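You operate a simulated robot arm through the tools that you are given. There is no shell and no other tool. Be economical: measure what you need, move in short steps, check, and stop when the job is done.

You are at the controls of a simulated two-armed robot. One attempt, no reset.

TASK
Pick up the pouch marked "green tea powder" from the top of the lab bench with one hand, pass it to the other hand and put it on the shelf under the fitting bench.
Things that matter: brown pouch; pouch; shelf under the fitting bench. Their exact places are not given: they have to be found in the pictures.

Only the result counts: the job must be done as asked and must still hold three seconds after the hand-in. Knocking over, shifting, dropping, spilling or breaking anything else fails it.

THE ROBOT
Two 7-joint arms with two-finger parallel grippers on one trunk, on a base that drives. Base frame: it is fixed to the floor where the robot stands at the start and does not move with it; the origin is under the middle of the robot, x ahead of it, y to its left, z up. Readings come in m, rad, newtons and seconds.
The left shoulder is at the start at [0.07, 0.163, 1.295], the right one opposite. With the tool pointing down near the work surface each hand reaches from about 0.36 to 0.88 m from the robot's upright axis, wherever it stands, measured 20 degrees to its own side. Places, roughly: shelf under the fitting bench [-1.7, -3.4, 0.2]. Payload 3.43 kg a hand.
The TCP of each hand is the grasp point between the finger pads, 0.034 m short of the fingertips. In the tool frame z runs along the fingers and y along their closing line. The gripper opens to 0.128 m. The fingers are 0.024 m wide and 0.012 m thick; the gripper's body (0.048 by 0.13 m) begins 0.096 m behind the TCP.
Orientation is told as [roll, pitch, yaw] about the base's x, y, z axes, in that order, counted from this pose: with the fingers straight down and closing along the base's y, the tool's x points along the base's -x, its y along +y and its z along -z.

THE INTERFACE
- The arms move only by the tool apply_moves. It takes "left_commands", "right_commands" or both (then of equal length, played together; a hand with none holds still); each is one flat list of numbers, 7 for each row, row after row: the shift along the tool's x, y, z in units of 250 mm (1.0 is 250 mm), then the turn, a rotation vector about the tool's x, y, z in units of 90 degrees (1.0 is 90 degrees), then the gripper command, from -1 (shut) to 1 (fully open), values between in proportion. In form: [tx, ty, tz, wx, wy, wz, gripper, tx, ty, tz, wx, wy, wz, gripper, ...]. A call has 1 to 20 rows; each row is the pose to reach, as a shift and turn from the pose commanded when the call began, along the tool's axes at that moment. A call with a number of a shift or a turn outside -1 to 1 is refused whole. Each row takes 0.2 s and may step no farther than 0.05 m and 0.15 rad from the row before; otherwise, or with a gripper value out of range, the whole call is refused. Where a pose cannot be reached the arm comes as near as it can. A force on the tool above 40 N (or 10 N above the force at the start of the call, whichever is more), or a blocked arm, ends the call early, and 0.2 s more pass. The fingers move at their own pace (about 0.153 m/s each) and stop on an object; they squeeze with about 36 N. The grip force told is the motor's: it shows also when the fingers shut on nothing. Time passes only in rows, and 0.2 s behind the last, so rows that repeat a pose let the fingers close. The reply holds the time, the measured pose of the TCP, the force on the tool along the base axes, the opening and the grip force, in the units named above and with some noise, with the torque about the TCP (base axes, N m) and any sound that the robot's microphone picked up.
- Cameras (640 x 400 px; columns grow to the right, rows downward): "scene" is now at [0.1352, -0.0274, 1.5204]; the picture's right is [-0.33, -0.94, 0.00], its down [-0.55, 0.19, -0.81] and it looks along [0.77, -0.27, -0.59] (base axes); focal length 258 px, centre (320, 200). "left" rides on the left gripper at [0.076, 0.011, -0.16] in its tool frame; the picture's right is [-0.15, 0.99, 0.00], its down [-0.88, -0.13, -0.46] and it looks along [-0.45, -0.07, 0.89] (tool axes); focal length 234 px, centre (320, 200). "right" rides on the right gripper at [0.076, -0.011, -0.16] in its tool frame; the picture's right is [0.15, 0.99, 0.00], its down [-0.88, 0.13, -0.46] and it looks along [-0.45, 0.07, 0.89] (tool axes); focal length 234 px, centre (320, 200).
- grab_frame(camera): a new picture of that camera. It takes no simulated time.
- raise_lower(by): slides the trunk up (or, below 0, down) by that many m; the arms and the scene camera ride with it, the base frame stays. It gives what a move gives, with no picture.
- base_move(legs): drives the robot by 1 to 6 legs, each [ahead, left, turn to the left] in m, m and rad, along the robot's own axes; the way and the turn of a leg run together, so that a leg with both is an arc; at most 1.5 m and 3.142 rad a leg. The arms and the cameras ride along, it lands a little off, and it stops where it bumps. It gives what a move gives.
- turn_head(pan, tilt): turns the head with the scene camera to pan (to the left, within 1.501 rad either way) and tilt (down, from -0.506 to 1.204), counted from straight ahead of the robot. It gives what a move gives.
- locate(camera, pixels): there is no depth. For up to 12 entries [column, row, z] of the newest picture of that camera ("zoom" is the newest enlarged one), the place [x, y] in the base frame at which the ray of that pixel passes the height z, good to about 0.002 m. It takes no simulated time.
- zoom(camera, box): a new picture of the part [left, top, right, bottom] of that camera's present view, enlarged. It takes no simulated time.
- close_job(): hands the job in; it is judged then, once.

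Work in short steps. Measure before you move; look again where a grasp or a placing could have gone wrong, and mend it. You have 80 turns and 70 pictures in all, those below and enlarged ones among them. Open the grippers and draw the arms clear of the work before you hand the job in, unless the task says otherwise; then end with one line.

The tools are called after "Request:" as a command line: name --argument value ..., lists and objects as JSON in quotes. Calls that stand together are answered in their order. apply_moves: Moves the arms, as the interface text tells. Its arguments: {"type":"object","properties":{"left_commands":{"type":"array","items":{"type":"number"}},"right_commands":{"type":"array","items":{"type":"number"}}},"required":[]} The other tools are called the same way: raise_lower (by) slides the trunk up or down; base_move (legs) drives the base; turn_head (pan, tilt) turns the head that bears the scene camera; grab_frame (camera) takes a picture; locate (camera, pixels) gives the place at which the rays of pixels pass given heights; zoom (camera, box) takes an enlarged picture of a part of a camera's view; close_job () hands the job in.

At the start:

```text
clock: 0.0
left_position: [0.6793, 0.099, 1.184]
left_tool_rot: [0.0, 0.0, -0.001]
left_contact_force: [-0.2, 0.3, 0.6]
left_ft_torque: [0.03, 0.0, 0.01]
left_grip_width: 0.1279
left_grip_force: 0.1
right_position: [0.5225, -0.4598, 1.1632]
right_tool_rot: [-0.001, 0.001, -0.001]
right_contact_force: [0.1, -0.2, -0.1]
right_ft_torque: [-0.01, 0.0, -0.02]
right_grip_width: 0.1281
right_grip_force: 0.0
trunk travel left (down, up): [-0.775, 0.165]
robot x, y, heading: [-0.0016, -0.0015, -0.003]
head pan, tilt: [-0.333, 0.627]
```

scene: 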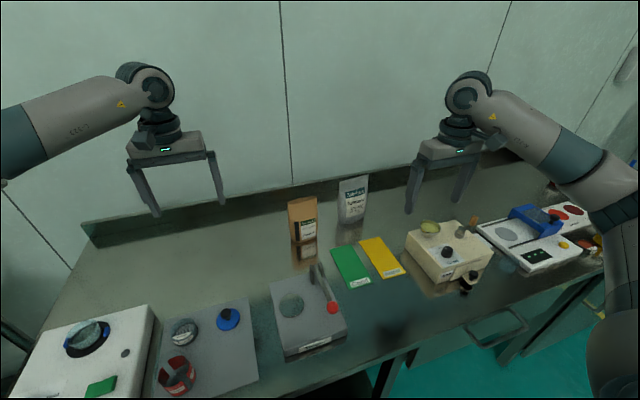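
right: 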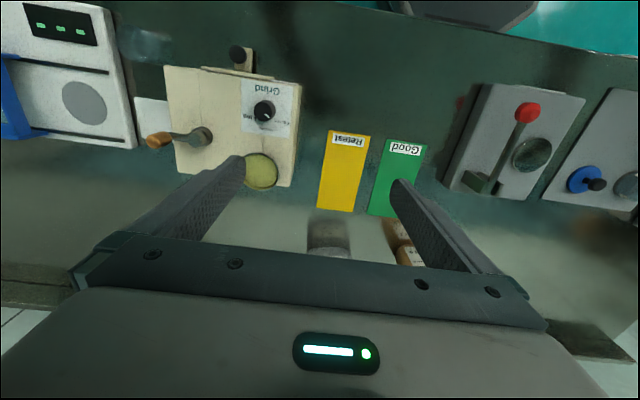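
left: 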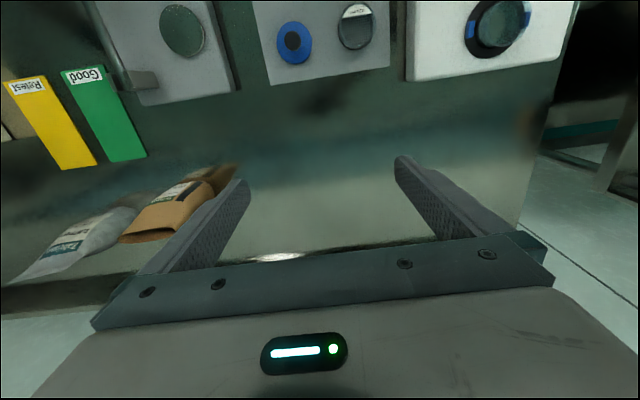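

The scene shows two pouches at about (303,220) brown and (353,200) white. I enlarge them to read the labels.

Request:
zoom --camera "scene" --box '[270, 160, 390, 280]'

Request:
zoom --camera "left" --box '[0, 150, 240, 300]'

```text
3.33 times, centred on (330, 220) of scene
```

zoom: 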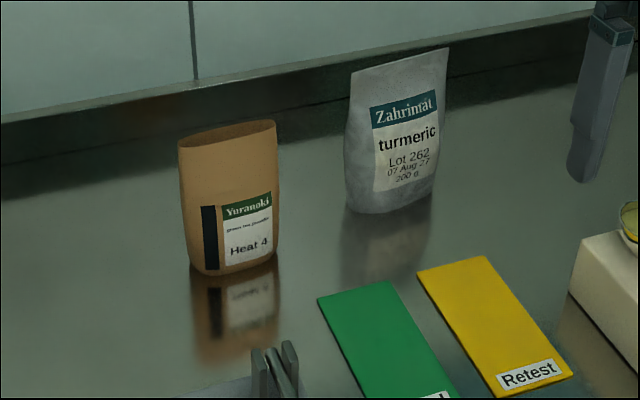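

```text
2.67 times, centred on (120, 225) of left
```

zoom: 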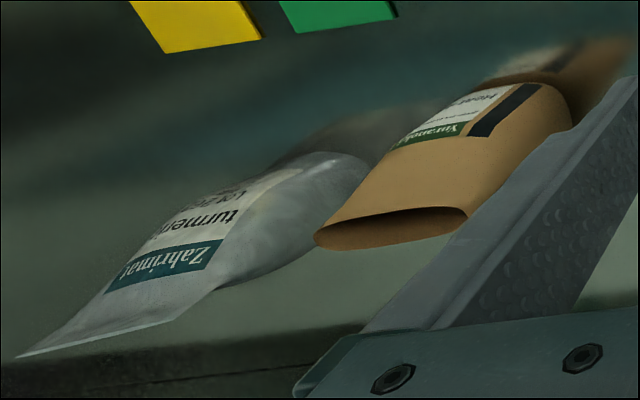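

The brown pouch at scene (303,220) looks like the target. I check its label and locate its corners.

Request:
zoom --camera "scene" --box '[280, 192, 325, 248]'

Request:
locate --camera "scene" --pixels '[[291.6, 240.5, 0.88], [300, 243, 0.88], [317.4, 236.8, 0.88], [287.5, 204.4, 1.0], [316.8, 196.6, 1.0], [287.5, 204.4, 1.02], [316.8, 196.6, 1.02], [338, 222, 0.88], [364, 218, 0.88]]'

```text
7.14 times, centred on (302, 220) of scene
```

zoom: 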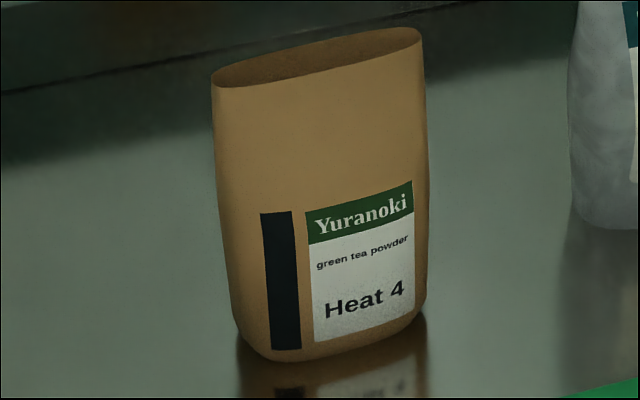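

```text
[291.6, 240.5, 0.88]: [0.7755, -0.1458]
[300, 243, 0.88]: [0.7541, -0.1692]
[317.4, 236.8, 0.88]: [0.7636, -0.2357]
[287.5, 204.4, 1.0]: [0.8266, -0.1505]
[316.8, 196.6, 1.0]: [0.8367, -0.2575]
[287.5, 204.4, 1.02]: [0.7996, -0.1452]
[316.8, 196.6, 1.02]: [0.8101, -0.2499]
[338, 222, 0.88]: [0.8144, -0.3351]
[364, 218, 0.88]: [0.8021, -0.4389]
```

Label confirmed: "green tea powder", open top pouch at about (0.78,-0.195). I move the right hand over it at constant height while yawing 90° so the fingers close across its thickness.

Request:
apply_moves --right_commands '[-0.0833, 0.0833, 0, 0, 0, -0.0833, 1, -0.1667, 0.1667, 0, 0, 0, -0.1667, 1, -0.25, 0.25, 0, 0, 0, -0.25, 1, -0.3333, 0.3333, 0, 0, 0, -0.3333, 1, -0.4167, 0.4167, 0, 0, 0, -0.4167, 1, -0.5, 0.5, 0, 0, 0, -0.5, 1, -0.5833, 0.5833, 0, 0, 0, -0.5833, 1, -0.6667, 0.6667, 0, 0, 0, -0.6667, 1, -0.75, 0.75, 0, 0, 0, -0.75, 1, -0.8333, 0.8333, 0, 0, 0, -0.8333, 1, -0.9167, 0.9167, 0, 0, 0, -0.9167, 1, -1, 1, 0, 0, 0, -1, 1]'

Request:
grab_frame --camera "right"

Request:
grab_frame --camera "scene"

```text
clock: 2.6
left_position: [0.6816, 0.1005, 1.1821]
left_tool_rot: [-0.002, 0.002, -0.003]
left_contact_force: [-0.3, 0.4, 0.2]
left_ft_torque: [-0.01, 0.03, -0.02]
left_grip_width: 0.1283
left_grip_force: 0.1
right_position: [0.5112, -0.0973, 1.217]
right_tool_rot: [-0.022, -0.029, 1.414]
right_contact_force: [-0.2, 0.6, -0.9]
right_ft_torque: [-0.05, 0.06, -0.01]
right_grip_width: 0.128
right_grip_force: 0.0
right hand out of reach, approached as far as the arm can: row 5, 6, 7, 8, 9, 10, 11, 12
trunk travel left (down, up): [-0.775, 0.165]
robot x, y, heading: [-0.0002, -0.0047, 0.004]
head pan, tilt: [-0.333, 0.627]
```

```text
63 pictures are left
```

right: 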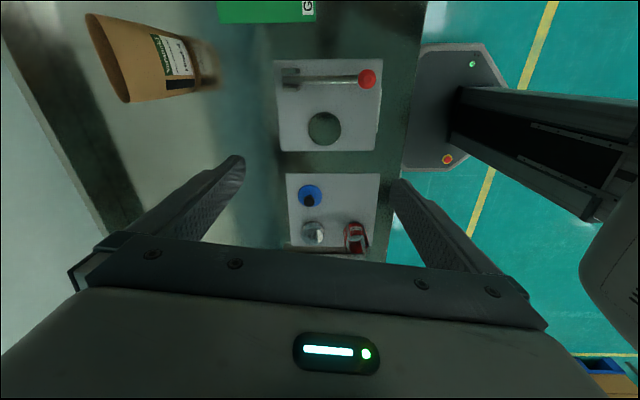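

```text
62 pictures are left
```

scene: 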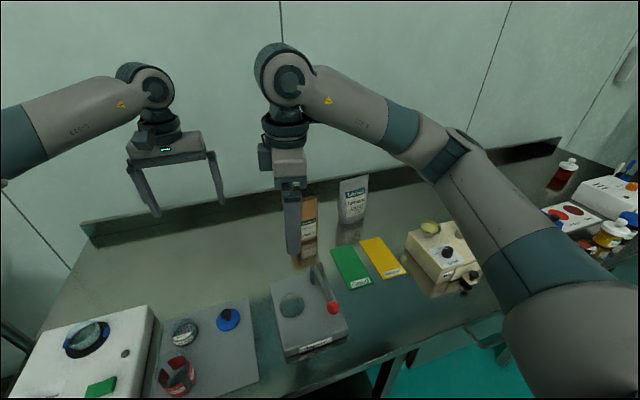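

The arm fell short once yaw passed about 40°. I turn back to yaw 0 in place to see where the commanded pose is and whether that spot is reachable unyawed.

Request:
apply_moves --right_commands '[0, 0, 0, 0, 0, 0.09, 1, 0, 0, 0, 0, 0, 0.18, 1, 0, 0, 0, 0, 0, 0.27, 1, 0, 0, 0, 0, 0, 0.36, 1, 0, 0, 0, 0, 0, 0.45, 1, 0, 0, 0, 0, 0, 0.54, 1, 0, 0, 0, 0, 0, 0.63, 1, 0, 0, 0, 0, 0, 0.72, 1, 0, 0, 0, 0, 0, 0.81, 1, 0, 0, 0, 0, 0, 0.9, 1]'

```text
clock: 4.8
left_position: [0.6786, 0.0994, 1.1831]
left_tool_rot: [-0.001, 0.001, 0.0]
left_contact_force: [0.5, -0.2, -0.2]
left_ft_torque: [0.0, 0.0, 0.0]
left_grip_width: 0.1283
left_grip_force: 0.0
right_position: [0.5053, -0.1011, 1.221]
right_tool_rot: [0.029, -0.025, -0.001]
right_contact_force: [0.1, 1.0, -0.1]
right_ft_torque: [-0.03, 0.03, 0.01]
right_grip_width: 0.1283
right_grip_force: 0.0
trunk travel left (down, up): [-0.775, 0.165]
robot x, y, heading: [0.0052, -0.0007, 0.002]
head pan, tilt: [-0.333, 0.627]
```

Commands start from the actual pose. At yaw 0 I try moving toward (0.70,-0.2,1.16) to see how far the arm reaches.

Request:
apply_moves --right_commands '[-0.13, -0.067, 0.04, 0, 0, 0, 1, -0.26, -0.133, 0.08, 0, 0, 0, 1, -0.39, -0.2, 0.12, 0, 0, 0, 1, -0.52, -0.267, 0.16, 0, 0, 0, 1, -0.65, -0.333, 0.2, 0, 0, 0, 1, -0.78, -0.4, 0.24, 0, 0, 0, 1]'

Request:
grab_frame --camera "right"

```text
clock: 6.2
left_position: [0.6805, 0.0989, 1.1833]
left_tool_rot: [0.001, 0.0, -0.002]
left_contact_force: [0.1, 1.1, -1.3]
left_ft_torque: [0.04, 0.01, 0.0]
left_grip_width: 0.1281
left_grip_force: 0.0
right_position: [0.7028, -0.2004, 1.1644]
right_tool_rot: [0.029, -0.025, 0.001]
right_contact_force: [0.5, -0.8, 0.2]
right_ft_torque: [0.02, 0.02, 0.0]
right_grip_width: 0.128
right_grip_force: 0.0
trunk travel left (down, up): [-0.775, 0.165]
robot x, y, heading: [0.0019, 0.0002, 0.001]
head pan, tilt: [-0.333, 0.627]
```

```text
61 pictures are left
```

right: 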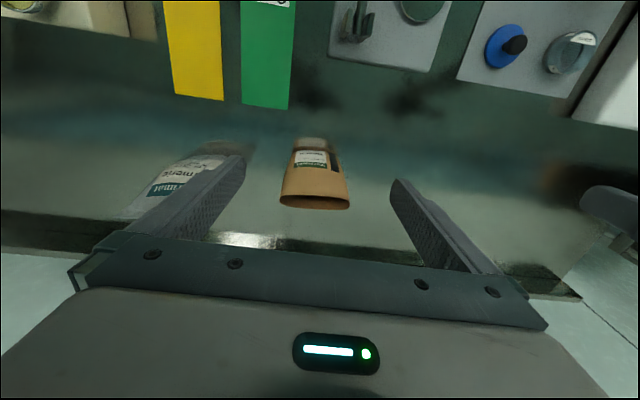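

Reached. I triangulate the pouch: rim corners near (279,203),(350,207) in the right view.

Request:
zoom --camera "right" --box '[260, 120, 370, 220]'

Request:
locate --camera "right" --pixels '[[279, 203, 1.03], [350, 207, 1.03], [279, 203, 1.01], [350, 207, 1.01], [279, 203, 1.05], [350, 207, 1.05], [293, 150, 0.88], [337, 152, 0.88]]'

```text
4.00 times, centred on (315, 170) of right
```

zoom: 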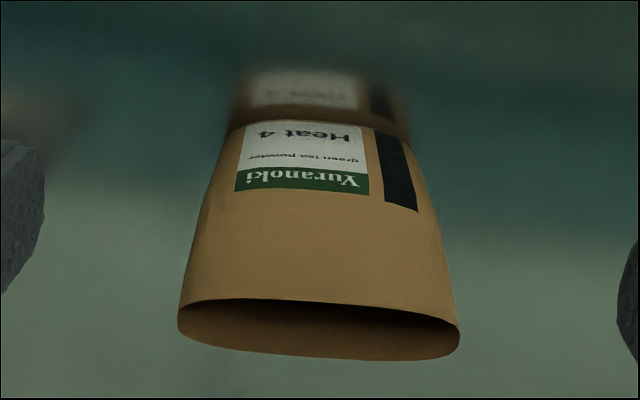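

```text
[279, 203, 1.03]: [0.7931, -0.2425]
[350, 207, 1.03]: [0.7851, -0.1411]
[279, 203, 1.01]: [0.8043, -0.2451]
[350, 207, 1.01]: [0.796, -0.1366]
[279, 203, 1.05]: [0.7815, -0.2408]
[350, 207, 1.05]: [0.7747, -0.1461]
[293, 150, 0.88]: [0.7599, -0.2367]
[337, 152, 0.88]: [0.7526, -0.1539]
```

The rim is at z≈1.03, centre (0.790,-0.193), yawed about +5°. I test turning to yaw -85° here, closing across thickness.

Request:
apply_moves --right_commands '[0, 0, 0, 0, 0, 0.0945, 1, 0, 0, 0, 0, 0, 0.189, 1, 0, 0, 0, 0, 0, 0.2834, 1, 0, 0, 0, 0, 0, 0.3779, 1, 0, 0, 0, 0, 0, 0.4724, 1, 0, 0, 0, 0, 0, 0.5669, 1, 0, 0, 0, 0, 0, 0.6614, 1, 0, 0, 0, 0, 0, 0.7558, 1, 0, 0, 0, 0, 0, 0.85, 1, 0, 0, 0, 0, 0, 0.944, 1]'

```text
clock: 8.4
left_position: [0.6796, 0.0991, 1.1837]
left_tool_rot: [0.0, 0.001, 0.0]
left_contact_force: [-0.3, -0.2, 0.4]
left_ft_torque: [0.01, -0.03, -0.01]
left_grip_width: 0.1279
left_grip_force: 0.2
right_position: [0.7021, -0.2011, 1.1629]
right_tool_rot: [0.029, 0.028, -1.487]
right_contact_force: [0.0, -0.3, -0.1]
right_ft_torque: [0.04, 0.0, 0.01]
right_grip_width: 0.1283
right_grip_force: 0.0
trunk travel left (down, up): [-0.775, 0.165]
robot x, y, heading: [0.001, -0.0009, -0.0]
head pan, tilt: [-0.333, 0.627]
```

Yaw works. Now I move over the pouch at (0.788,-0.193) and look.

Request:
apply_moves --right_commands '[0, 0.115, 0, 0, 0, 0, 1, 0, 0.23, 0, 0, 0, 0, 1, 0, 0.345, 0, 0, 0, 0, 1]'

Request:
grab_frame --camera "right"

Request:
grab_frame --camera "left"

```text
clock: 9.2
left_position: [0.6801, 0.1, 1.1825]
left_tool_rot: [-0.002, 0.001, -0.001]
left_contact_force: [-0.4, 0.0, 1.1]
left_ft_torque: [0.0, 0.0, 0.0]
left_grip_width: 0.1279
left_grip_force: 0.1
right_position: [0.7879, -0.1923, 1.1662]
right_tool_rot: [0.03, 0.024, -1.484]
right_contact_force: [0.6, 0.3, 0.5]
right_ft_torque: [-0.02, -0.02, 0.03]
right_grip_width: 0.128
right_grip_force: 0.1
trunk travel left (down, up): [-0.775, 0.165]
robot x, y, heading: [-0.0013, 0.0012, -0.005]
head pan, tilt: [-0.333, 0.627]
```

```text
59 pictures are left
```

right: 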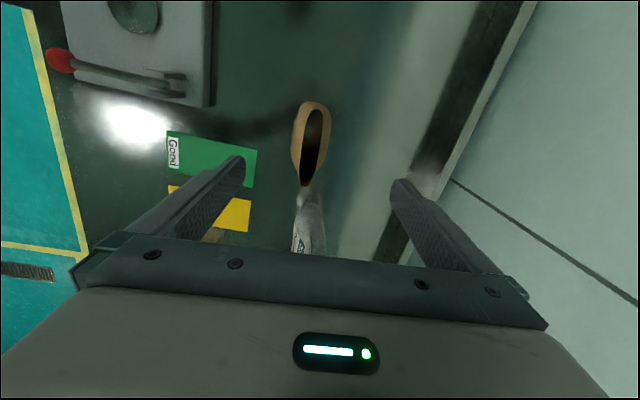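

```text
58 pictures are left
```

left: 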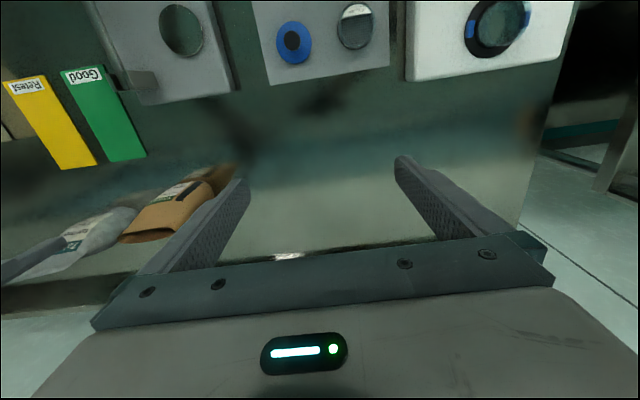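

I check the rim position in this view against TCP.

Request:
locate --camera "right" --pixels '[[306, 186, 1.03], [321, 112, 1.03], [303, 150, 1.03], [330, 145, 1.03], [294, 150, 0.96]]'

```text
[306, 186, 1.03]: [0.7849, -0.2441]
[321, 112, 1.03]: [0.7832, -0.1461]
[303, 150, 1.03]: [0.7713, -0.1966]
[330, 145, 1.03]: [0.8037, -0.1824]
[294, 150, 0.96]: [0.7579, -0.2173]
```

Rim centre is (0.785,-0.194), aligned with TCP. I descend 0.18 m to grip below the rim.

Request:
apply_moves --right_commands '[0, 0, 0.15, 0, 0, 0, 1, 0, 0, 0.3, 0, 0, 0, 1, -0.01, 0, 0.45, 0, 0, 0, 1, -0.02, 0, 0.6, 0, 0, 0, 1, -0.02, 0, 0.725, 0, 0, 0, 1]'

Request:
grab_frame --camera "scene"

Request:
grab_frame --camera "right"

```text
clock: 10.4
left_position: [0.6806, 0.0998, 1.1827]
left_tool_rot: [0.0, 0.001, 0.0]
left_contact_force: [0.9, -0.5, 0.0]
left_ft_torque: [0.04, 0.02, -0.04]
left_grip_width: 0.1279
left_grip_force: 0.0
right_position: [0.7931, -0.1923, 0.9858]
right_tool_rot: [0.029, 0.026, -1.484]
right_contact_force: [0.5, 0.2, -1.1]
right_ft_torque: [0.0, 0.03, 0.02]
right_grip_width: 0.1279
right_grip_force: 0.1
trunk travel left (down, up): [-0.775, 0.165]
robot x, y, heading: [-0.0057, 0.0023, -0.0]
head pan, tilt: [-0.333, 0.627]
```

```text
57 pictures are left
```

scene: 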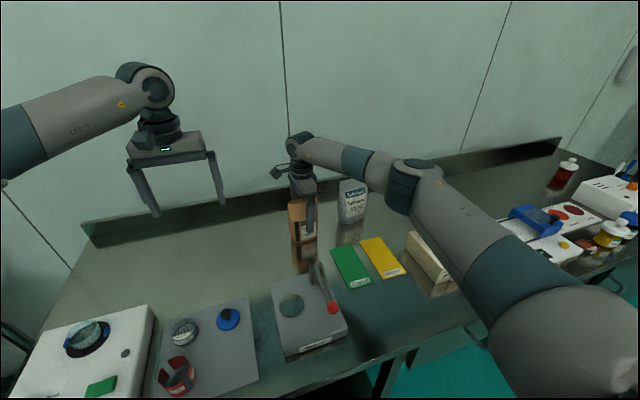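

```text
56 pictures are left
```

right: 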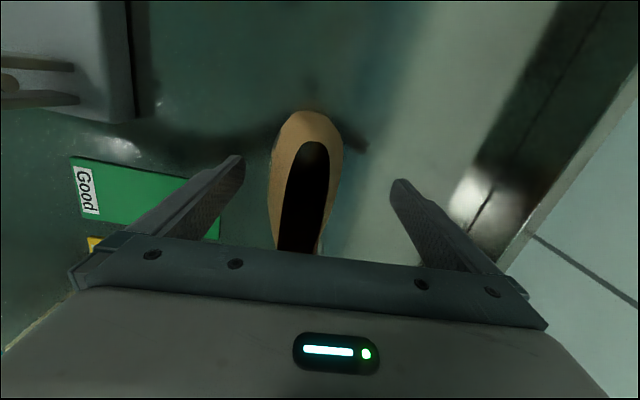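

Pouch lies between the fingers, about 6 mm toward the near finger. I shift and close.

Request:
apply_moves --right_commands '[0, -0.028, 0, 0, 0, 0, 1, 0, -0.028, 0, 0, 0, 0, 0, 0, -0.028, 0, 0, 0, 0, -0.6, 0, -0.028, 0, 0, 0, 0, -1, 0, -0.028, 0, 0, 0, 0, -1]'

Request:
grab_frame --camera "right"

```text
clock: 11.6
left_position: [0.6795, 0.0993, 1.1845]
left_tool_rot: [0.0, 0.0, -0.001]
left_contact_force: [0.1, -0.3, -0.2]
left_ft_torque: [-0.04, -0.04, -0.02]
left_grip_width: 0.1278
left_grip_force: 0.1
right_position: [0.7844, -0.1929, 0.9847]
right_tool_rot: [0.03, 0.027, -1.483]
right_contact_force: [0.2, 0.6, 0.7]
right_ft_torque: [-0.02, 0.02, -0.01]
right_grip_width: 0.0512
right_grip_force: 35.7
trunk travel left (down, up): [-0.775, 0.165]
robot x, y, heading: [0.002, 0.0019, -0.001]
head pan, tilt: [-0.333, 0.627]
```

```text
55 pictures are left
```

right: 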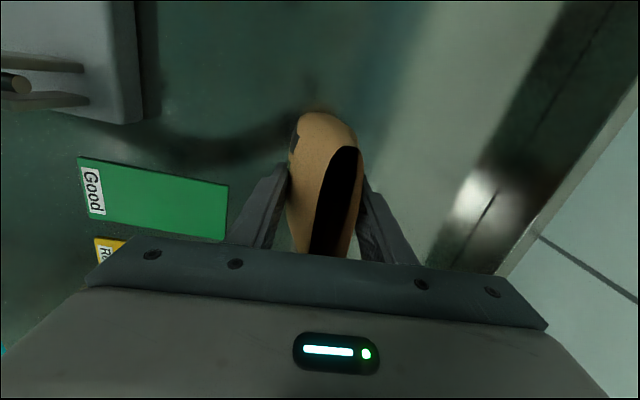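

Gripped at 51 mm thickness. I lift 0.15 m.

Request:
apply_moves --right_commands '[0, 0, -0.1, 0, 0, 0, -1, 0, 0, -0.2, 0, 0, 0, -1, 0, 0, -0.3, 0, 0, 0, -1, 0, 0, -0.4, 0, 0, 0, -1, 0, 0, -0.5, 0, 0, 0, -1, 0, 0, -0.6, 0, 0, 0, -1]'

Request:
grab_frame --camera "scene"

```text
clock: 13.0
left_position: [0.6793, 0.0995, 1.1826]
left_tool_rot: [-0.002, 0.0, 0.0]
left_contact_force: [-0.5, 0.3, -0.3]
left_ft_torque: [-0.01, -0.01, -0.01]
left_grip_width: 0.1279
left_grip_force: 0.0
right_position: [0.7814, -0.1974, 1.1354]
right_tool_rot: [0.031, 0.027, -1.484]
right_contact_force: [-0.2, 0.3, 0.4]
right_ft_torque: [-0.04, -0.02, -0.03]
right_grip_width: 0.0509
right_grip_force: 36.2
trunk travel left (down, up): [-0.775, 0.165]
robot x, y, heading: [0.0029, 0.002, 0.001]
head pan, tilt: [-0.333, 0.627]
```

```text
54 pictures are left
```

scene: 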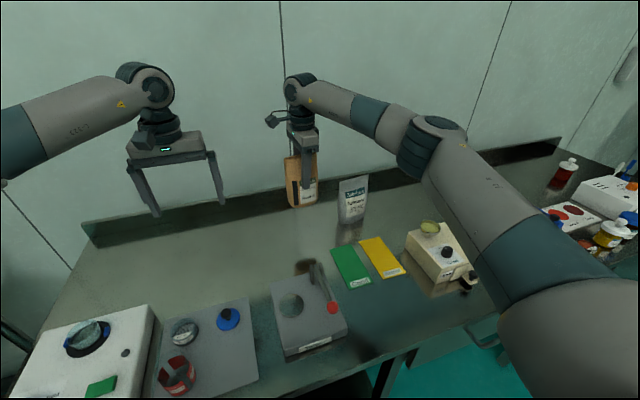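

Pouch is held. I draw both hands in toward the robot before driving and look around to the right.

Request:
apply_moves --right_commands '[-0.02, -0.167, 0, 0, 0, 0, -1, -0.04, -0.333, 0, 0, 0, 0, -1, -0.06, -0.5, 0, 0, 0, 0, -1, -0.08, -0.667, 0, 0, 0, 0, -1, -0.1, -0.833, 0, 0, 0, 0, -1, -0.12, -1, 0, 0, 0, 0, -1]' --left_commands '[0.12, 0.06, 0, 0, 0, 0, 1, 0.24, 0.12, 0, 0, 0, 0, 1, 0.36, 0.18, 0, 0, 0, 0, 1, 0.48, 0.24, 0, 0, 0, 0, 1, 0.6, 0.3, 0, 0, 0, 0, 1, 0.7, 0.36, 0, 0, 0, 0, 1]'

Request:
turn_head --pan -1.5 --tilt 0.4

Request:
grab_frame --camera "scene"

```text
clock: 14.4
left_position: [0.5018, 0.1881, 1.1852]
left_tool_rot: [0.002, -0.002, 0.0]
left_contact_force: [-1.0, 0.1, -0.2]
left_ft_torque: [-0.02, -0.04, 0.01]
left_grip_width: 0.1282
left_grip_force: 0.0
right_position: [0.5308, -0.25, 1.1279]
right_tool_rot: [0.031, 0.026, -1.484]
right_contact_force: [-0.4, -0.1, -1.0]
right_ft_torque: [0.0, -0.03, -0.01]
right_grip_width: 0.0509
right_grip_force: 36.1
trunk travel left (down, up): [-0.775, 0.165]
robot x, y, heading: [-0.0008, 0.0007, -0.003]
head pan, tilt: [-0.333, 0.627]
```

```text
clock: 15.8
left_position: [0.5053, 0.1883, 1.1851]
left_tool_rot: [0.001, 0.0, 0.0]
left_contact_force: [-1.3, -0.2, -0.3]
left_ft_torque: [0.0, -0.01, -0.01]
left_grip_width: 0.1281
left_grip_force: 0.1
right_position: [0.5355, -0.2503, 1.1284]
right_tool_rot: [0.029, 0.025, -1.484]
right_contact_force: [-0.3, -0.3, -0.6]
right_ft_torque: [0.01, -0.02, -0.03]
right_grip_width: 0.0507
right_grip_force: 35.6
trunk travel left (down, up): [-0.775, 0.165]
robot x, y, heading: [-0.0012, 0.001, 0.003]
head pan, tilt: [-1.499, 0.4]
```

```text
53 pictures are left
```

scene: 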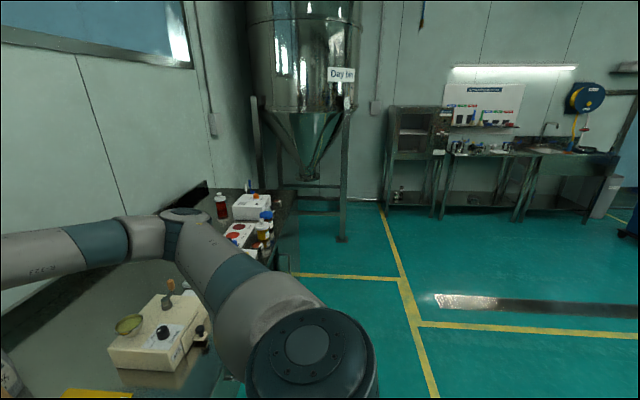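

The bench at about (480,160) matches the given location. I enlarge it.

Request:
zoom --camera "scene" --box '[380, 90, 630, 240]'

Request:
locate --camera "scene" --pixels '[[437, 218, 0.0], [515, 222, 0.0], [388, 206, 0.0], [425, 205, 0.2], [445, 205, 0.2], [515, 205, 0.2]]'

```text
2.56 times, centred on (505, 165) of scene
```

zoom: 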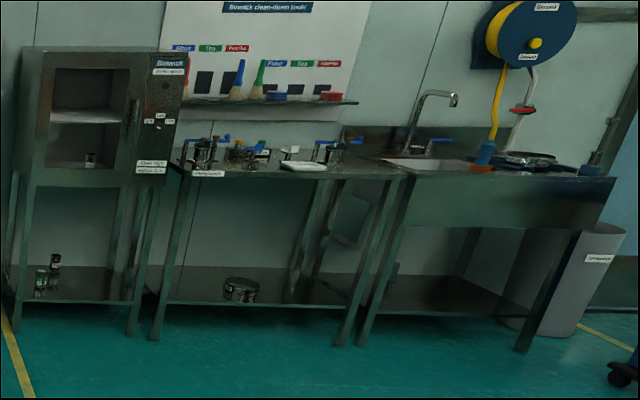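

```text
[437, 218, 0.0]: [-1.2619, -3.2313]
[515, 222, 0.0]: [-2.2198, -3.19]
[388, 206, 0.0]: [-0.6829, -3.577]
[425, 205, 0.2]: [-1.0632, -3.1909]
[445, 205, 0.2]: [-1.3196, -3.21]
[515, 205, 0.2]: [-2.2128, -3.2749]
```

The fittings bench spans x≈-1.26…-2.2 with its front at y≈-3.2, a pot on its shelf. I back off 0.35 m, turn right, and look.

Request:
base_move --legs '[[-0.35, 0, 0], [0, 0, -1.571]]'

Request:
turn_head --pan -0.3 --tilt 0.45

Request:
grab_frame --camera "scene"

```text
clock: 21.9
left_position: [-0.1662, -0.5055, 1.1839]
left_tool_rot: [-0.001, 0.0, -1.573]
left_contact_force: [-0.7, 0.9, 0.2]
left_ft_torque: [0.01, 0.0, 0.02]
left_grip_width: 0.128
left_grip_force: 0.0
right_position: [-0.6044, -0.5349, 1.1265]
right_tool_rot: [0.029, 0.027, -3.057]
right_contact_force: [0.5, 0.5, 0.4]
right_ft_torque: [-0.04, -0.02, 0.01]
right_grip_width: 0.0
right_grip_force: 33.2
trunk travel left (down, up): [-0.775, 0.165]
robot x, y, heading: [-0.3559, 0.0007, -1.57]
head pan, tilt: [-1.499, 0.4]
```

```text
clock: 23.3
left_position: [-0.1663, -0.5047, 1.1845]
left_tool_rot: [0.0, 0.0, -1.574]
left_contact_force: [0.2, -0.4, 0.2]
left_ft_torque: [-0.01, -0.02, -0.02]
left_grip_width: 0.1282
left_grip_force: 0.0
right_position: [-0.6046, -0.5339, 1.1268]
right_tool_rot: [0.031, 0.025, -3.057]
right_contact_force: [-0.4, -0.3, 0.1]
right_ft_torque: [0.02, -0.02, 0.03]
right_grip_width: 0.0
right_grip_force: 32.9
trunk travel left (down, up): [-0.775, 0.165]
robot x, y, heading: [-0.3555, 0.0012, -1.577]
head pan, tilt: [-0.3, 0.45]
```

```text
51 pictures are left
```

scene: 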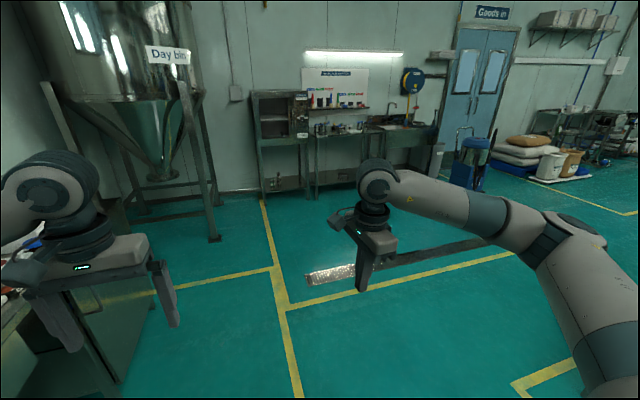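

The right gripper is empty (width 0): the pouch slipped during the drive. I look for it on the floor and on the bench.

Request:
turn_head --pan 0.3 --tilt 1.1

Request:
grab_frame --camera "scene"

Request:
turn_head --pan 1.4 --tilt 0.7

Request:
grab_frame --camera "scene"

Request:
grab_frame --camera "right"

```text
clock: 24.3
left_position: [-0.166, -0.5053, 1.1843]
left_tool_rot: [0.0, 0.0, -1.575]
left_contact_force: [0.4, 0.0, 0.5]
left_ft_torque: [0.0, 0.03, -0.03]
left_grip_width: 0.1277
left_grip_force: 0.0
right_position: [-0.6047, -0.5344, 1.1279]
right_tool_rot: [0.029, 0.025, -3.057]
right_contact_force: [0.3, 0.7, 0.1]
right_ft_torque: [-0.03, 0.02, 0.04]
right_grip_width: 0.0
right_grip_force: 33.1
trunk travel left (down, up): [-0.775, 0.165]
robot x, y, heading: [-0.3539, -0.001, -1.575]
head pan, tilt: [0.3, 1.1]
```

```text
50 pictures are left
```

scene: 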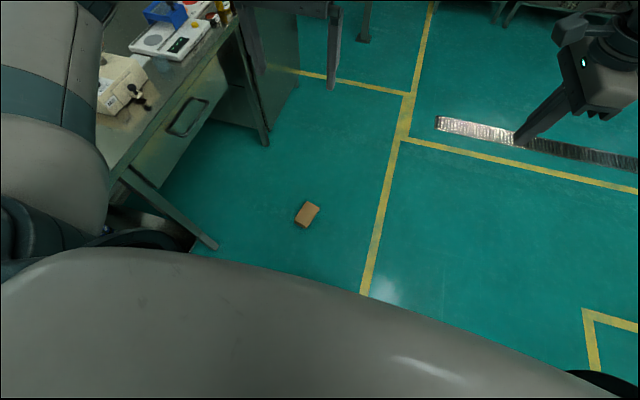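

```text
clock: 25.7
left_position: [-0.1661, -0.5043, 1.1843]
left_tool_rot: [0.001, 0.001, -1.575]
left_contact_force: [-1.2, 0.7, 0.0]
left_ft_torque: [-0.03, 0.0, 0.0]
left_grip_width: 0.1283
left_grip_force: 0.1
right_position: [-0.605, -0.5347, 1.1267]
right_tool_rot: [0.03, 0.028, -3.058]
right_contact_force: [-0.3, 0.1, 0.3]
right_ft_torque: [0.01, 0.07, -0.01]
right_grip_width: 0.0
right_grip_force: 33.2
trunk travel left (down, up): [-0.775, 0.165]
robot x, y, heading: [-0.3574, -0.0022, -1.576]
head pan, tilt: [1.4, 0.7]
```

```text
49 pictures are left
```

scene: 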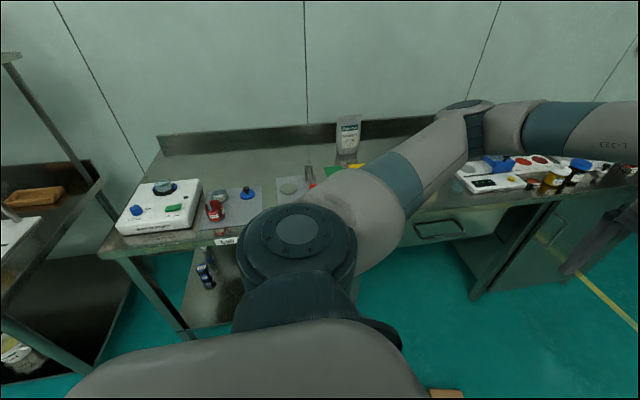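

```text
48 pictures are left
```

right: 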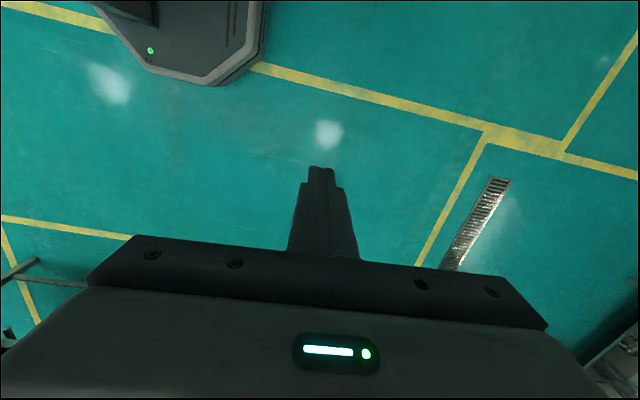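

The pouch lies on the floor, seen at (307,214) with head (0.3,1.1). I look back there to measure it.

Request:
turn_head --pan 0.45 --tilt 1.1

Request:
grab_frame --camera "scene"

Request:
zoom --camera "scene" --box '[300, 160, 400, 240]'

```text
clock: 26.9
left_position: [-0.1671, -0.5046, 1.1845]
left_tool_rot: [0.0, 0.001, -1.574]
left_contact_force: [0.8, -0.1, 0.3]
left_ft_torque: [0.02, 0.03, 0.01]
left_grip_width: 0.1278
left_grip_force: 0.0
right_position: [-0.6053, -0.5351, 1.1269]
right_tool_rot: [0.029, 0.026, -3.059]
right_contact_force: [0.1, -0.3, 0.0]
right_ft_torque: [0.01, 0.0, 0.0]
right_grip_width: 0.0
right_grip_force: 32.7
trunk travel left (down, up): [-0.775, 0.165]
robot x, y, heading: [-0.3561, -0.001, -1.574]
head pan, tilt: [0.45, 1.1]
```

```text
47 pictures are left
```

scene: 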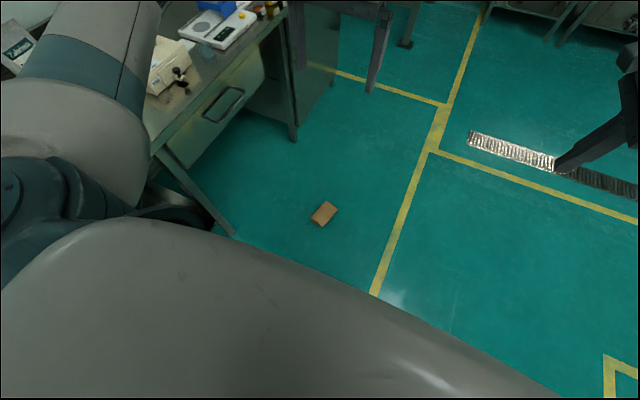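

```text
5.00 times, centred on (350, 200) of scene
```

zoom: 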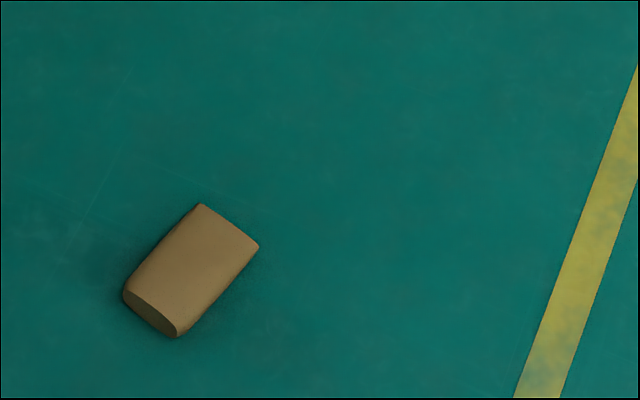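

The pouch lies flat, base end lower-left. I locate its corners.

Request:
locate --camera "zoom" --pixels '[[200, 203, 0.02], [259, 246, 0.02], [178, 337, 0.01], [123, 297, 0.025], [182, 325, 0.04], [190, 268, 0.04], [127, 290, 0.04]]'

```text
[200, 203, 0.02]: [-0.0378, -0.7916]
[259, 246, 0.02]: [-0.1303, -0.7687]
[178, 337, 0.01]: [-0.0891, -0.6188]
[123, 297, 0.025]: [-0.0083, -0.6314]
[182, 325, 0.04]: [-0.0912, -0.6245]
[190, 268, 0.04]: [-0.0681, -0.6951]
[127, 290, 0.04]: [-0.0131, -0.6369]
```

I check how close the lab bench's edge and legs are, since lowering the trunk brings the left elbow beside it.

Request:
locate --camera "scene" --pixels '[[232, 235, 0.0], [293, 140, 0.0], [155, 152, 0.88], [283, 22, 0.88], [368, 92, 0.0], [375, 294, 0.0]]'

Request:
turn_head --pan 1.2 --tilt 1.0

Request:
grab_frame --camera "scene"

```text
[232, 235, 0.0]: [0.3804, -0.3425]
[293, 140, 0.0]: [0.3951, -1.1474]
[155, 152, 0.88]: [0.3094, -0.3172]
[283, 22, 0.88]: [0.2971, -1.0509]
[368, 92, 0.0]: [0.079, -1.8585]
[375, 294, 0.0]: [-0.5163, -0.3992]
```

```text
clock: 28.0
left_position: [-0.1663, -0.5044, 1.1829]
left_tool_rot: [0.0, -0.001, -1.573]
left_contact_force: [1.6, 0.1, 0.4]
left_ft_torque: [0.02, 0.0, 0.01]
left_grip_width: 0.1279
left_grip_force: 0.1
right_position: [-0.6052, -0.5339, 1.1285]
right_tool_rot: [0.029, 0.025, -3.057]
right_contact_force: [-0.6, 0.2, -0.2]
right_ft_torque: [0.01, -0.05, 0.02]
right_grip_width: 0.0
right_grip_force: 33.2
trunk travel left (down, up): [-0.775, 0.165]
robot x, y, heading: [-0.3562, -0.0015, -1.576]
head pan, tilt: [1.201, 1.0]
```

```text
45 pictures are left
```

scene: 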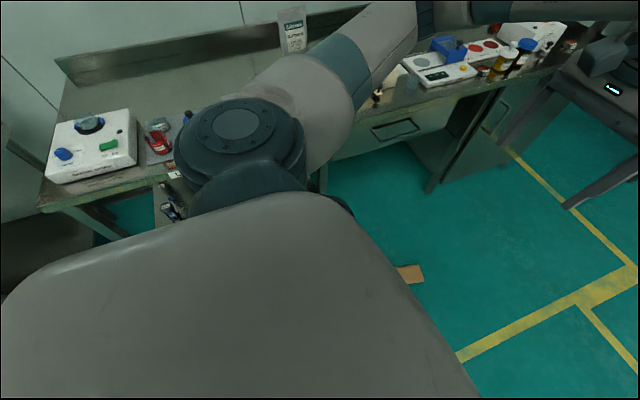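

The bench edge is at x≈0.30, so I re-position the robot to (-0.50,-0.20) heading -30°, with the pouch in front of the right hand and the arms well away from the bench.

Request:
base_move --legs '[[0.2, -0.142, 0], [0, 0, 1.047]]'

Request:
turn_head --pan -0.2 --tilt 1.15

Request:
grab_frame --camera "scene"

```text
clock: 32.4
left_position: [0.0362, -0.2907, 1.1846]
left_tool_rot: [-0.002, 0.0, -0.532]
left_contact_force: [-0.2, -0.6, -0.1]
left_ft_torque: [-0.01, 0.02, 0.02]
left_grip_width: 0.1279
left_grip_force: 0.1
right_position: [-0.161, -0.6858, 1.1283]
right_tool_rot: [0.032, 0.027, -2.016]
right_contact_force: [-0.6, 0.1, -1.5]
right_ft_torque: [-0.01, 0.0, 0.0]
right_grip_width: 0.0002
right_grip_force: 32.8
trunk travel left (down, up): [-0.775, 0.165]
robot x, y, heading: [-0.4951, -0.2031, -0.533]
head pan, tilt: [1.201, 1.0]
```

```text
clock: 33.9
left_position: [0.0346, -0.2903, 1.1847]
left_tool_rot: [0.0, 0.0, -0.532]
left_contact_force: [0.0, 0.1, -0.3]
left_ft_torque: [0.04, 0.01, 0.04]
left_grip_width: 0.128
left_grip_force: 0.2
right_position: [-0.1609, -0.6854, 1.127]
right_tool_rot: [0.03, 0.026, -2.016]
right_contact_force: [-0.2, -0.4, 0.8]
right_ft_torque: [0.0, 0.04, 0.02]
right_grip_width: 0.0
right_grip_force: 32.8
trunk travel left (down, up): [-0.775, 0.165]
robot x, y, heading: [-0.496, -0.2002, -0.531]
head pan, tilt: [-0.201, 1.15]
```

```text
44 pictures are left
```

scene: 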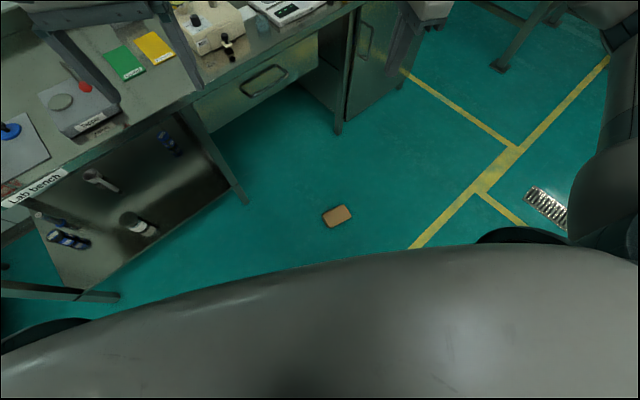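

Clear. I lower the trunk 0.77 m, then open the right hand and look down.

Request:
raise_lower --by -0.77

Request:
apply_moves --right_commands '[0, 0, 0, 0, 0, -0.07, 0, 0, 0, 0, 0, 0, -0.139, 1, 0, 0, 0, 0, 0, -0.139, 1, 0, 0, 0, 0, 0, -0.139, 1]'

Request:
grab_frame --camera "right"

Request:
grab_frame --camera "scene"

```text
refused: -0.77 is not a number from -0.4 to 0.4
```

```text
clock: 34.9
left_position: [0.0344, -0.2911, 1.1847]
left_tool_rot: [0.002, 0.001, -0.532]
left_contact_force: [0.4, 0.5, 0.1]
left_ft_torque: [0.0, 0.01, 0.0]
left_grip_width: 0.1279
left_grip_force: 0.0
right_position: [-0.1593, -0.6855, 1.1277]
right_tool_rot: [0.035, 0.019, -1.795]
right_contact_force: [0.8, 0.3, 0.8]
right_ft_torque: [0.01, 0.02, -0.01]
right_grip_width: 0.1282
right_grip_force: 0.0
trunk travel left (down, up): [-0.775, 0.165]
robot x, y, heading: [-0.4952, -0.2006, -0.534]
head pan, tilt: [-0.201, 1.15]
```

```text
43 pictures are left
```

right: 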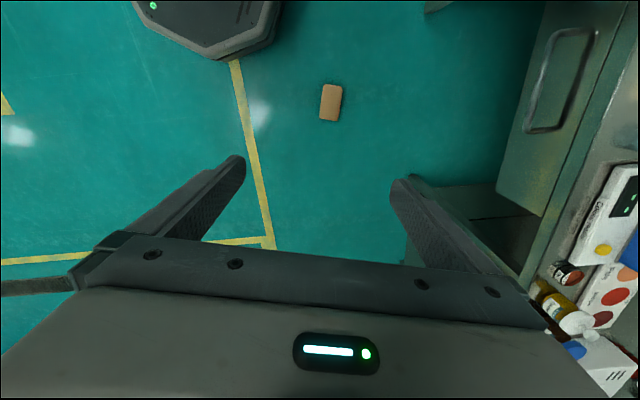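

```text
42 pictures are left
```

scene: 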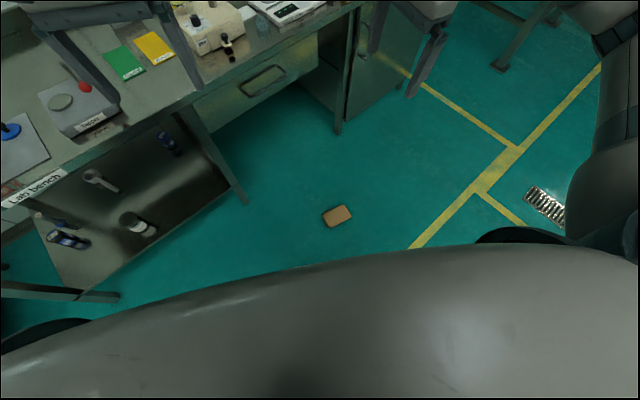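

I lower in two steps.

Request:
raise_lower --by -0.385

Request:
raise_lower --by -0.385

Request:
grab_frame --camera "right"

```text
clock: 38.6
left_position: [0.0349, -0.2916, 0.8007]
left_tool_rot: [-0.001, 0.0, -0.533]
left_contact_force: [-0.8, -0.1, -0.2]
left_ft_torque: [0.01, -0.02, -0.03]
left_grip_width: 0.128
left_grip_force: 0.1
right_position: [-0.1601, -0.6859, 0.7426]
right_tool_rot: [0.036, 0.019, -1.799]
right_contact_force: [0.0, -0.5, 1.0]
right_ft_torque: [-0.01, -0.03, -0.01]
right_grip_width: 0.128
right_grip_force: 0.0
trunk travel left (down, up): [-0.39, 0.55]
robot x, y, heading: [-0.4945, -0.1961, -0.533]
head pan, tilt: [-0.201, 1.15]
```

```text
clock: 42.4
left_position: [0.0363, -0.2923, 0.4143]
left_tool_rot: [0.001, 0.0, -0.531]
left_contact_force: [0.9, -0.6, 0.2]
left_ft_torque: [0.01, -0.02, 0.02]
left_grip_width: 0.1279
left_grip_force: 0.0
right_position: [-0.1598, -0.686, 0.3575]
right_tool_rot: [0.036, 0.02, -1.798]
right_contact_force: [0.3, 0.9, 0.6]
right_ft_torque: [-0.04, -0.02, 0.02]
right_grip_width: 0.1281
right_grip_force: 0.0
trunk travel left (down, up): [-0.005, 0.935]
robot x, y, heading: [-0.4974, -0.2005, -0.529]
head pan, tilt: [-0.201, 1.15]
```

```text
41 pictures are left
```

right: 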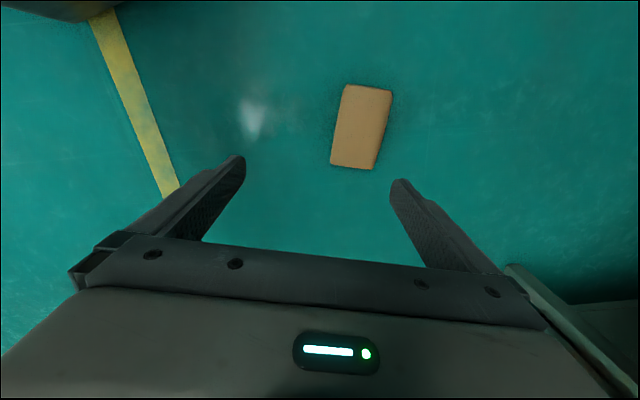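

Corners: base end (345,87),(391,92); mouth end (331,165),(373,170). I locate them.

Request:
zoom --camera "right" --box '[310, 70, 410, 180]'

Request:
locate --camera "right" --pixels '[[345, 88, 0.03], [391, 93, 0.03], [331, 165, 0.02], [373, 170, 0.02], [337, 125, 0.03], [384, 130, 0.03]]'

```text
3.64 times, centred on (360, 125) of right
```

zoom: 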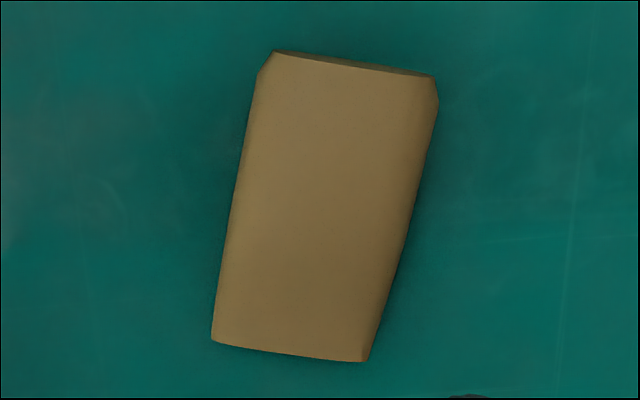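

```text
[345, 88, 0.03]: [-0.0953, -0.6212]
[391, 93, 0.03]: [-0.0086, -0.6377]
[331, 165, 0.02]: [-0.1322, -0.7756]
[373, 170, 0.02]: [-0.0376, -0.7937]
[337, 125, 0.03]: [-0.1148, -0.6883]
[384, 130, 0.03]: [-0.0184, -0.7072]
```

Grasp point is 50 mm from the base end: (-0.062,-0.678). I move above it to z≈0.12, correcting the small tilt.

Request:
apply_moves --right_commands '[0.017, 0.057, 0.158, 0.004, -0.002, -0.002, 1, 0.033, 0.113, 0.317, 0.008, -0.004, -0.004, 1, 0.05, 0.17, 0.475, 0.012, -0.006, -0.006, 1, 0.067, 0.227, 0.633, 0.016, -0.008, -0.008, 1, 0.083, 0.283, 0.792, 0.02, -0.011, -0.01, 1, 0.1, 0.34, 0.95, 0.023, -0.0127, -0.0115, 1]'

Request:
grab_frame --camera "right"

```text
clock: 43.8
left_position: [0.0349, -0.293, 0.4146]
left_tool_rot: [0.001, 0.0, -0.534]
left_contact_force: [-0.5, -0.7, -0.5]
left_ft_torque: [-0.02, 0.01, 0.0]
left_grip_width: 0.1279
left_grip_force: 0.1
right_position: [-0.0635, -0.6786, 0.1215]
right_tool_rot: [-0.002, -0.002, -1.78]
right_contact_force: [0.1, 0.0, -0.5]
right_ft_torque: [-0.01, -0.02, 0.0]
right_grip_width: 0.1278
right_grip_force: 0.1
trunk travel left (down, up): [-0.005, 0.935]
robot x, y, heading: [-0.4966, -0.2018, -0.532]
head pan, tilt: [-0.201, 1.15]
```

```text
39 pictures are left
```

right: 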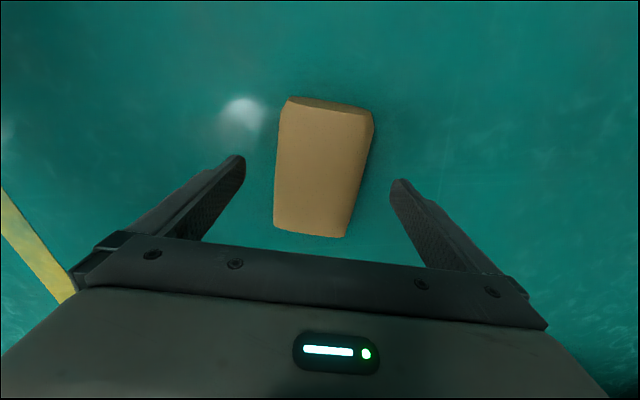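

I verify sides before descending.

Request:
locate --camera "right" --pixels '[[278, 140, 0.03], [370, 140, 0.03], [276, 180, 0.03], [361, 180, 0.03], [289, 98, 0.045], [371, 112, 0.045]]'

```text
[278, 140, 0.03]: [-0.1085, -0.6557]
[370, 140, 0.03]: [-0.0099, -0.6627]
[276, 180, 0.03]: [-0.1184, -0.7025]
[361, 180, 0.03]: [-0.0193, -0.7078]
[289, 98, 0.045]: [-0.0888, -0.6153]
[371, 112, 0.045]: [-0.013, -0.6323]
```

Centred (sides -0.113 / -0.015 around TCP -0.0635). I descend to z≈0.043.

Request:
apply_moves --right_commands '[0, 0, 0.1, 0, 0, 0, 1, 0, 0, 0.2, 0, 0, 0, 1, 0, 0, 0.29, 0, 0, 0, 1, 0, 0, 0.314, 0, 0, 0, 1]'

Request:
grab_frame --camera "right"

```text
clock: 44.8
left_position: [0.0352, -0.2909, 0.4133]
left_tool_rot: [-0.001, 0.0, -0.533]
left_contact_force: [0.1, -0.3, 0.2]
left_ft_torque: [0.01, 0.01, 0.04]
left_grip_width: 0.128
left_grip_force: 0.1
right_position: [-0.0629, -0.6783, 0.0445]
right_tool_rot: [-0.001, -0.002, -1.779]
right_contact_force: [0.2, -0.4, -0.7]
right_ft_torque: [0.02, 0.01, 0.04]
right_grip_width: 0.1281
right_grip_force: 0.0
trunk travel left (down, up): [-0.005, 0.935]
robot x, y, heading: [-0.4943, -0.197, -0.532]
head pan, tilt: [-0.201, 1.15]
```

```text
38 pictures are left
```

right: 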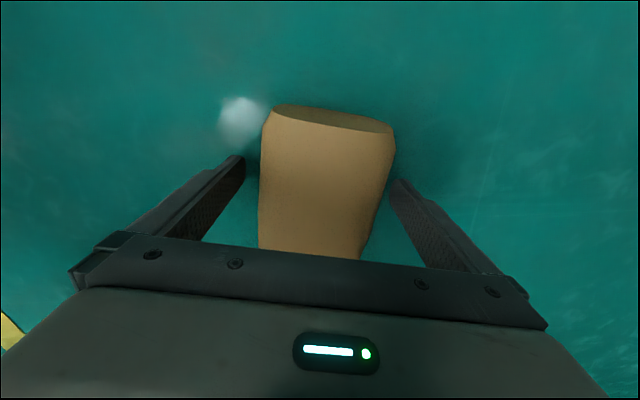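

The pouch is between the fingers. I close.

Request:
apply_moves --right_commands '[0, 0, 0, 0, 0, 0, 0.4, 0, 0, 0, 0, 0, 0, -0.3, 0, 0, 0, 0, 0, 0, -1, 0, 0, 0, 0, 0, 0, -1, 0, 0, 0, 0, 0, 0, -1]'

Request:
grab_frame --camera "right"

```text
clock: 46.0
left_position: [0.0361, -0.2915, 0.4136]
left_tool_rot: [0.0, 0.001, -0.532]
left_contact_force: [0.2, -0.8, 0.0]
left_ft_torque: [0.04, 0.01, 0.0]
left_grip_width: 0.1279
left_grip_force: 0.1
right_position: [-0.0633, -0.6778, 0.0443]
right_tool_rot: [-0.002, -0.003, -1.782]
right_contact_force: [0.0, 0.7, 0.1]
right_ft_torque: [-0.03, 0.0, 0.01]
right_grip_width: 0.0969
right_grip_force: 35.5
trunk travel left (down, up): [-0.005, 0.935]
robot x, y, heading: [-0.498, -0.1975, -0.532]
head pan, tilt: [-0.201, 1.15]
```

```text
37 pictures are left
```

right: 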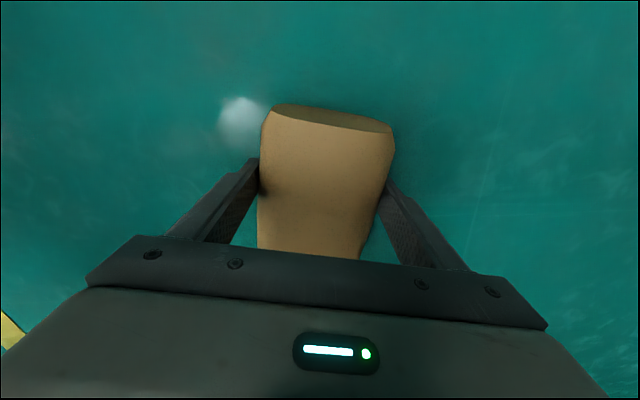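

Gripped at 97 mm. I lift gently 0.1 m and check it stays put.

Request:
apply_moves --right_commands '[0, 0, -0.05, 0, 0, 0, -1, 0, 0, -0.1, 0, 0, 0, -1, 0, 0, -0.15, 0, 0, 0, -1, 0, 0, -0.2, 0, 0, 0, -1, 0, 0, -0.25, 0, 0, 0, -1, 0, 0, -0.3, 0, 0, 0, -1, 0, 0, -0.35, 0, 0, 0, -1, 0, 0, -0.4, 0, 0, 0, -1, 0, 0, -0.4, 0, 0, 0, -1, 0, 0, -0.4, 0, 0, 0, -1]'

Request:
grab_frame --camera "right"

```text
clock: 48.2
left_position: [0.0366, -0.2919, 0.4146]
left_tool_rot: [0.0, 0.0, -0.531]
left_contact_force: [0.2, 0.3, 0.0]
left_ft_torque: [0.01, 0.01, 0.02]
left_grip_width: 0.128
left_grip_force: 0.2
right_position: [-0.0627, -0.6777, 0.1452]
right_tool_rot: [0.0, -0.003, -1.781]
right_contact_force: [-0.6, 1.1, -1.6]
right_ft_torque: [-0.01, 0.0, -0.04]
right_grip_width: 0.0968
right_grip_force: 36.2
trunk travel left (down, up): [-0.005, 0.935]
robot x, y, heading: [-0.493, -0.1993, -0.535]
head pan, tilt: [-0.201, 1.15]
```

```text
36 pictures are left
```

right: 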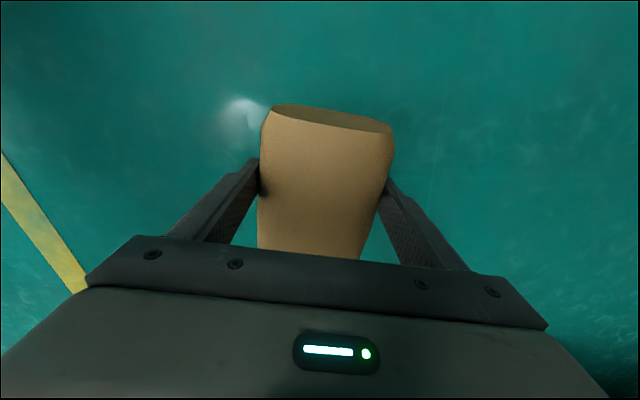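

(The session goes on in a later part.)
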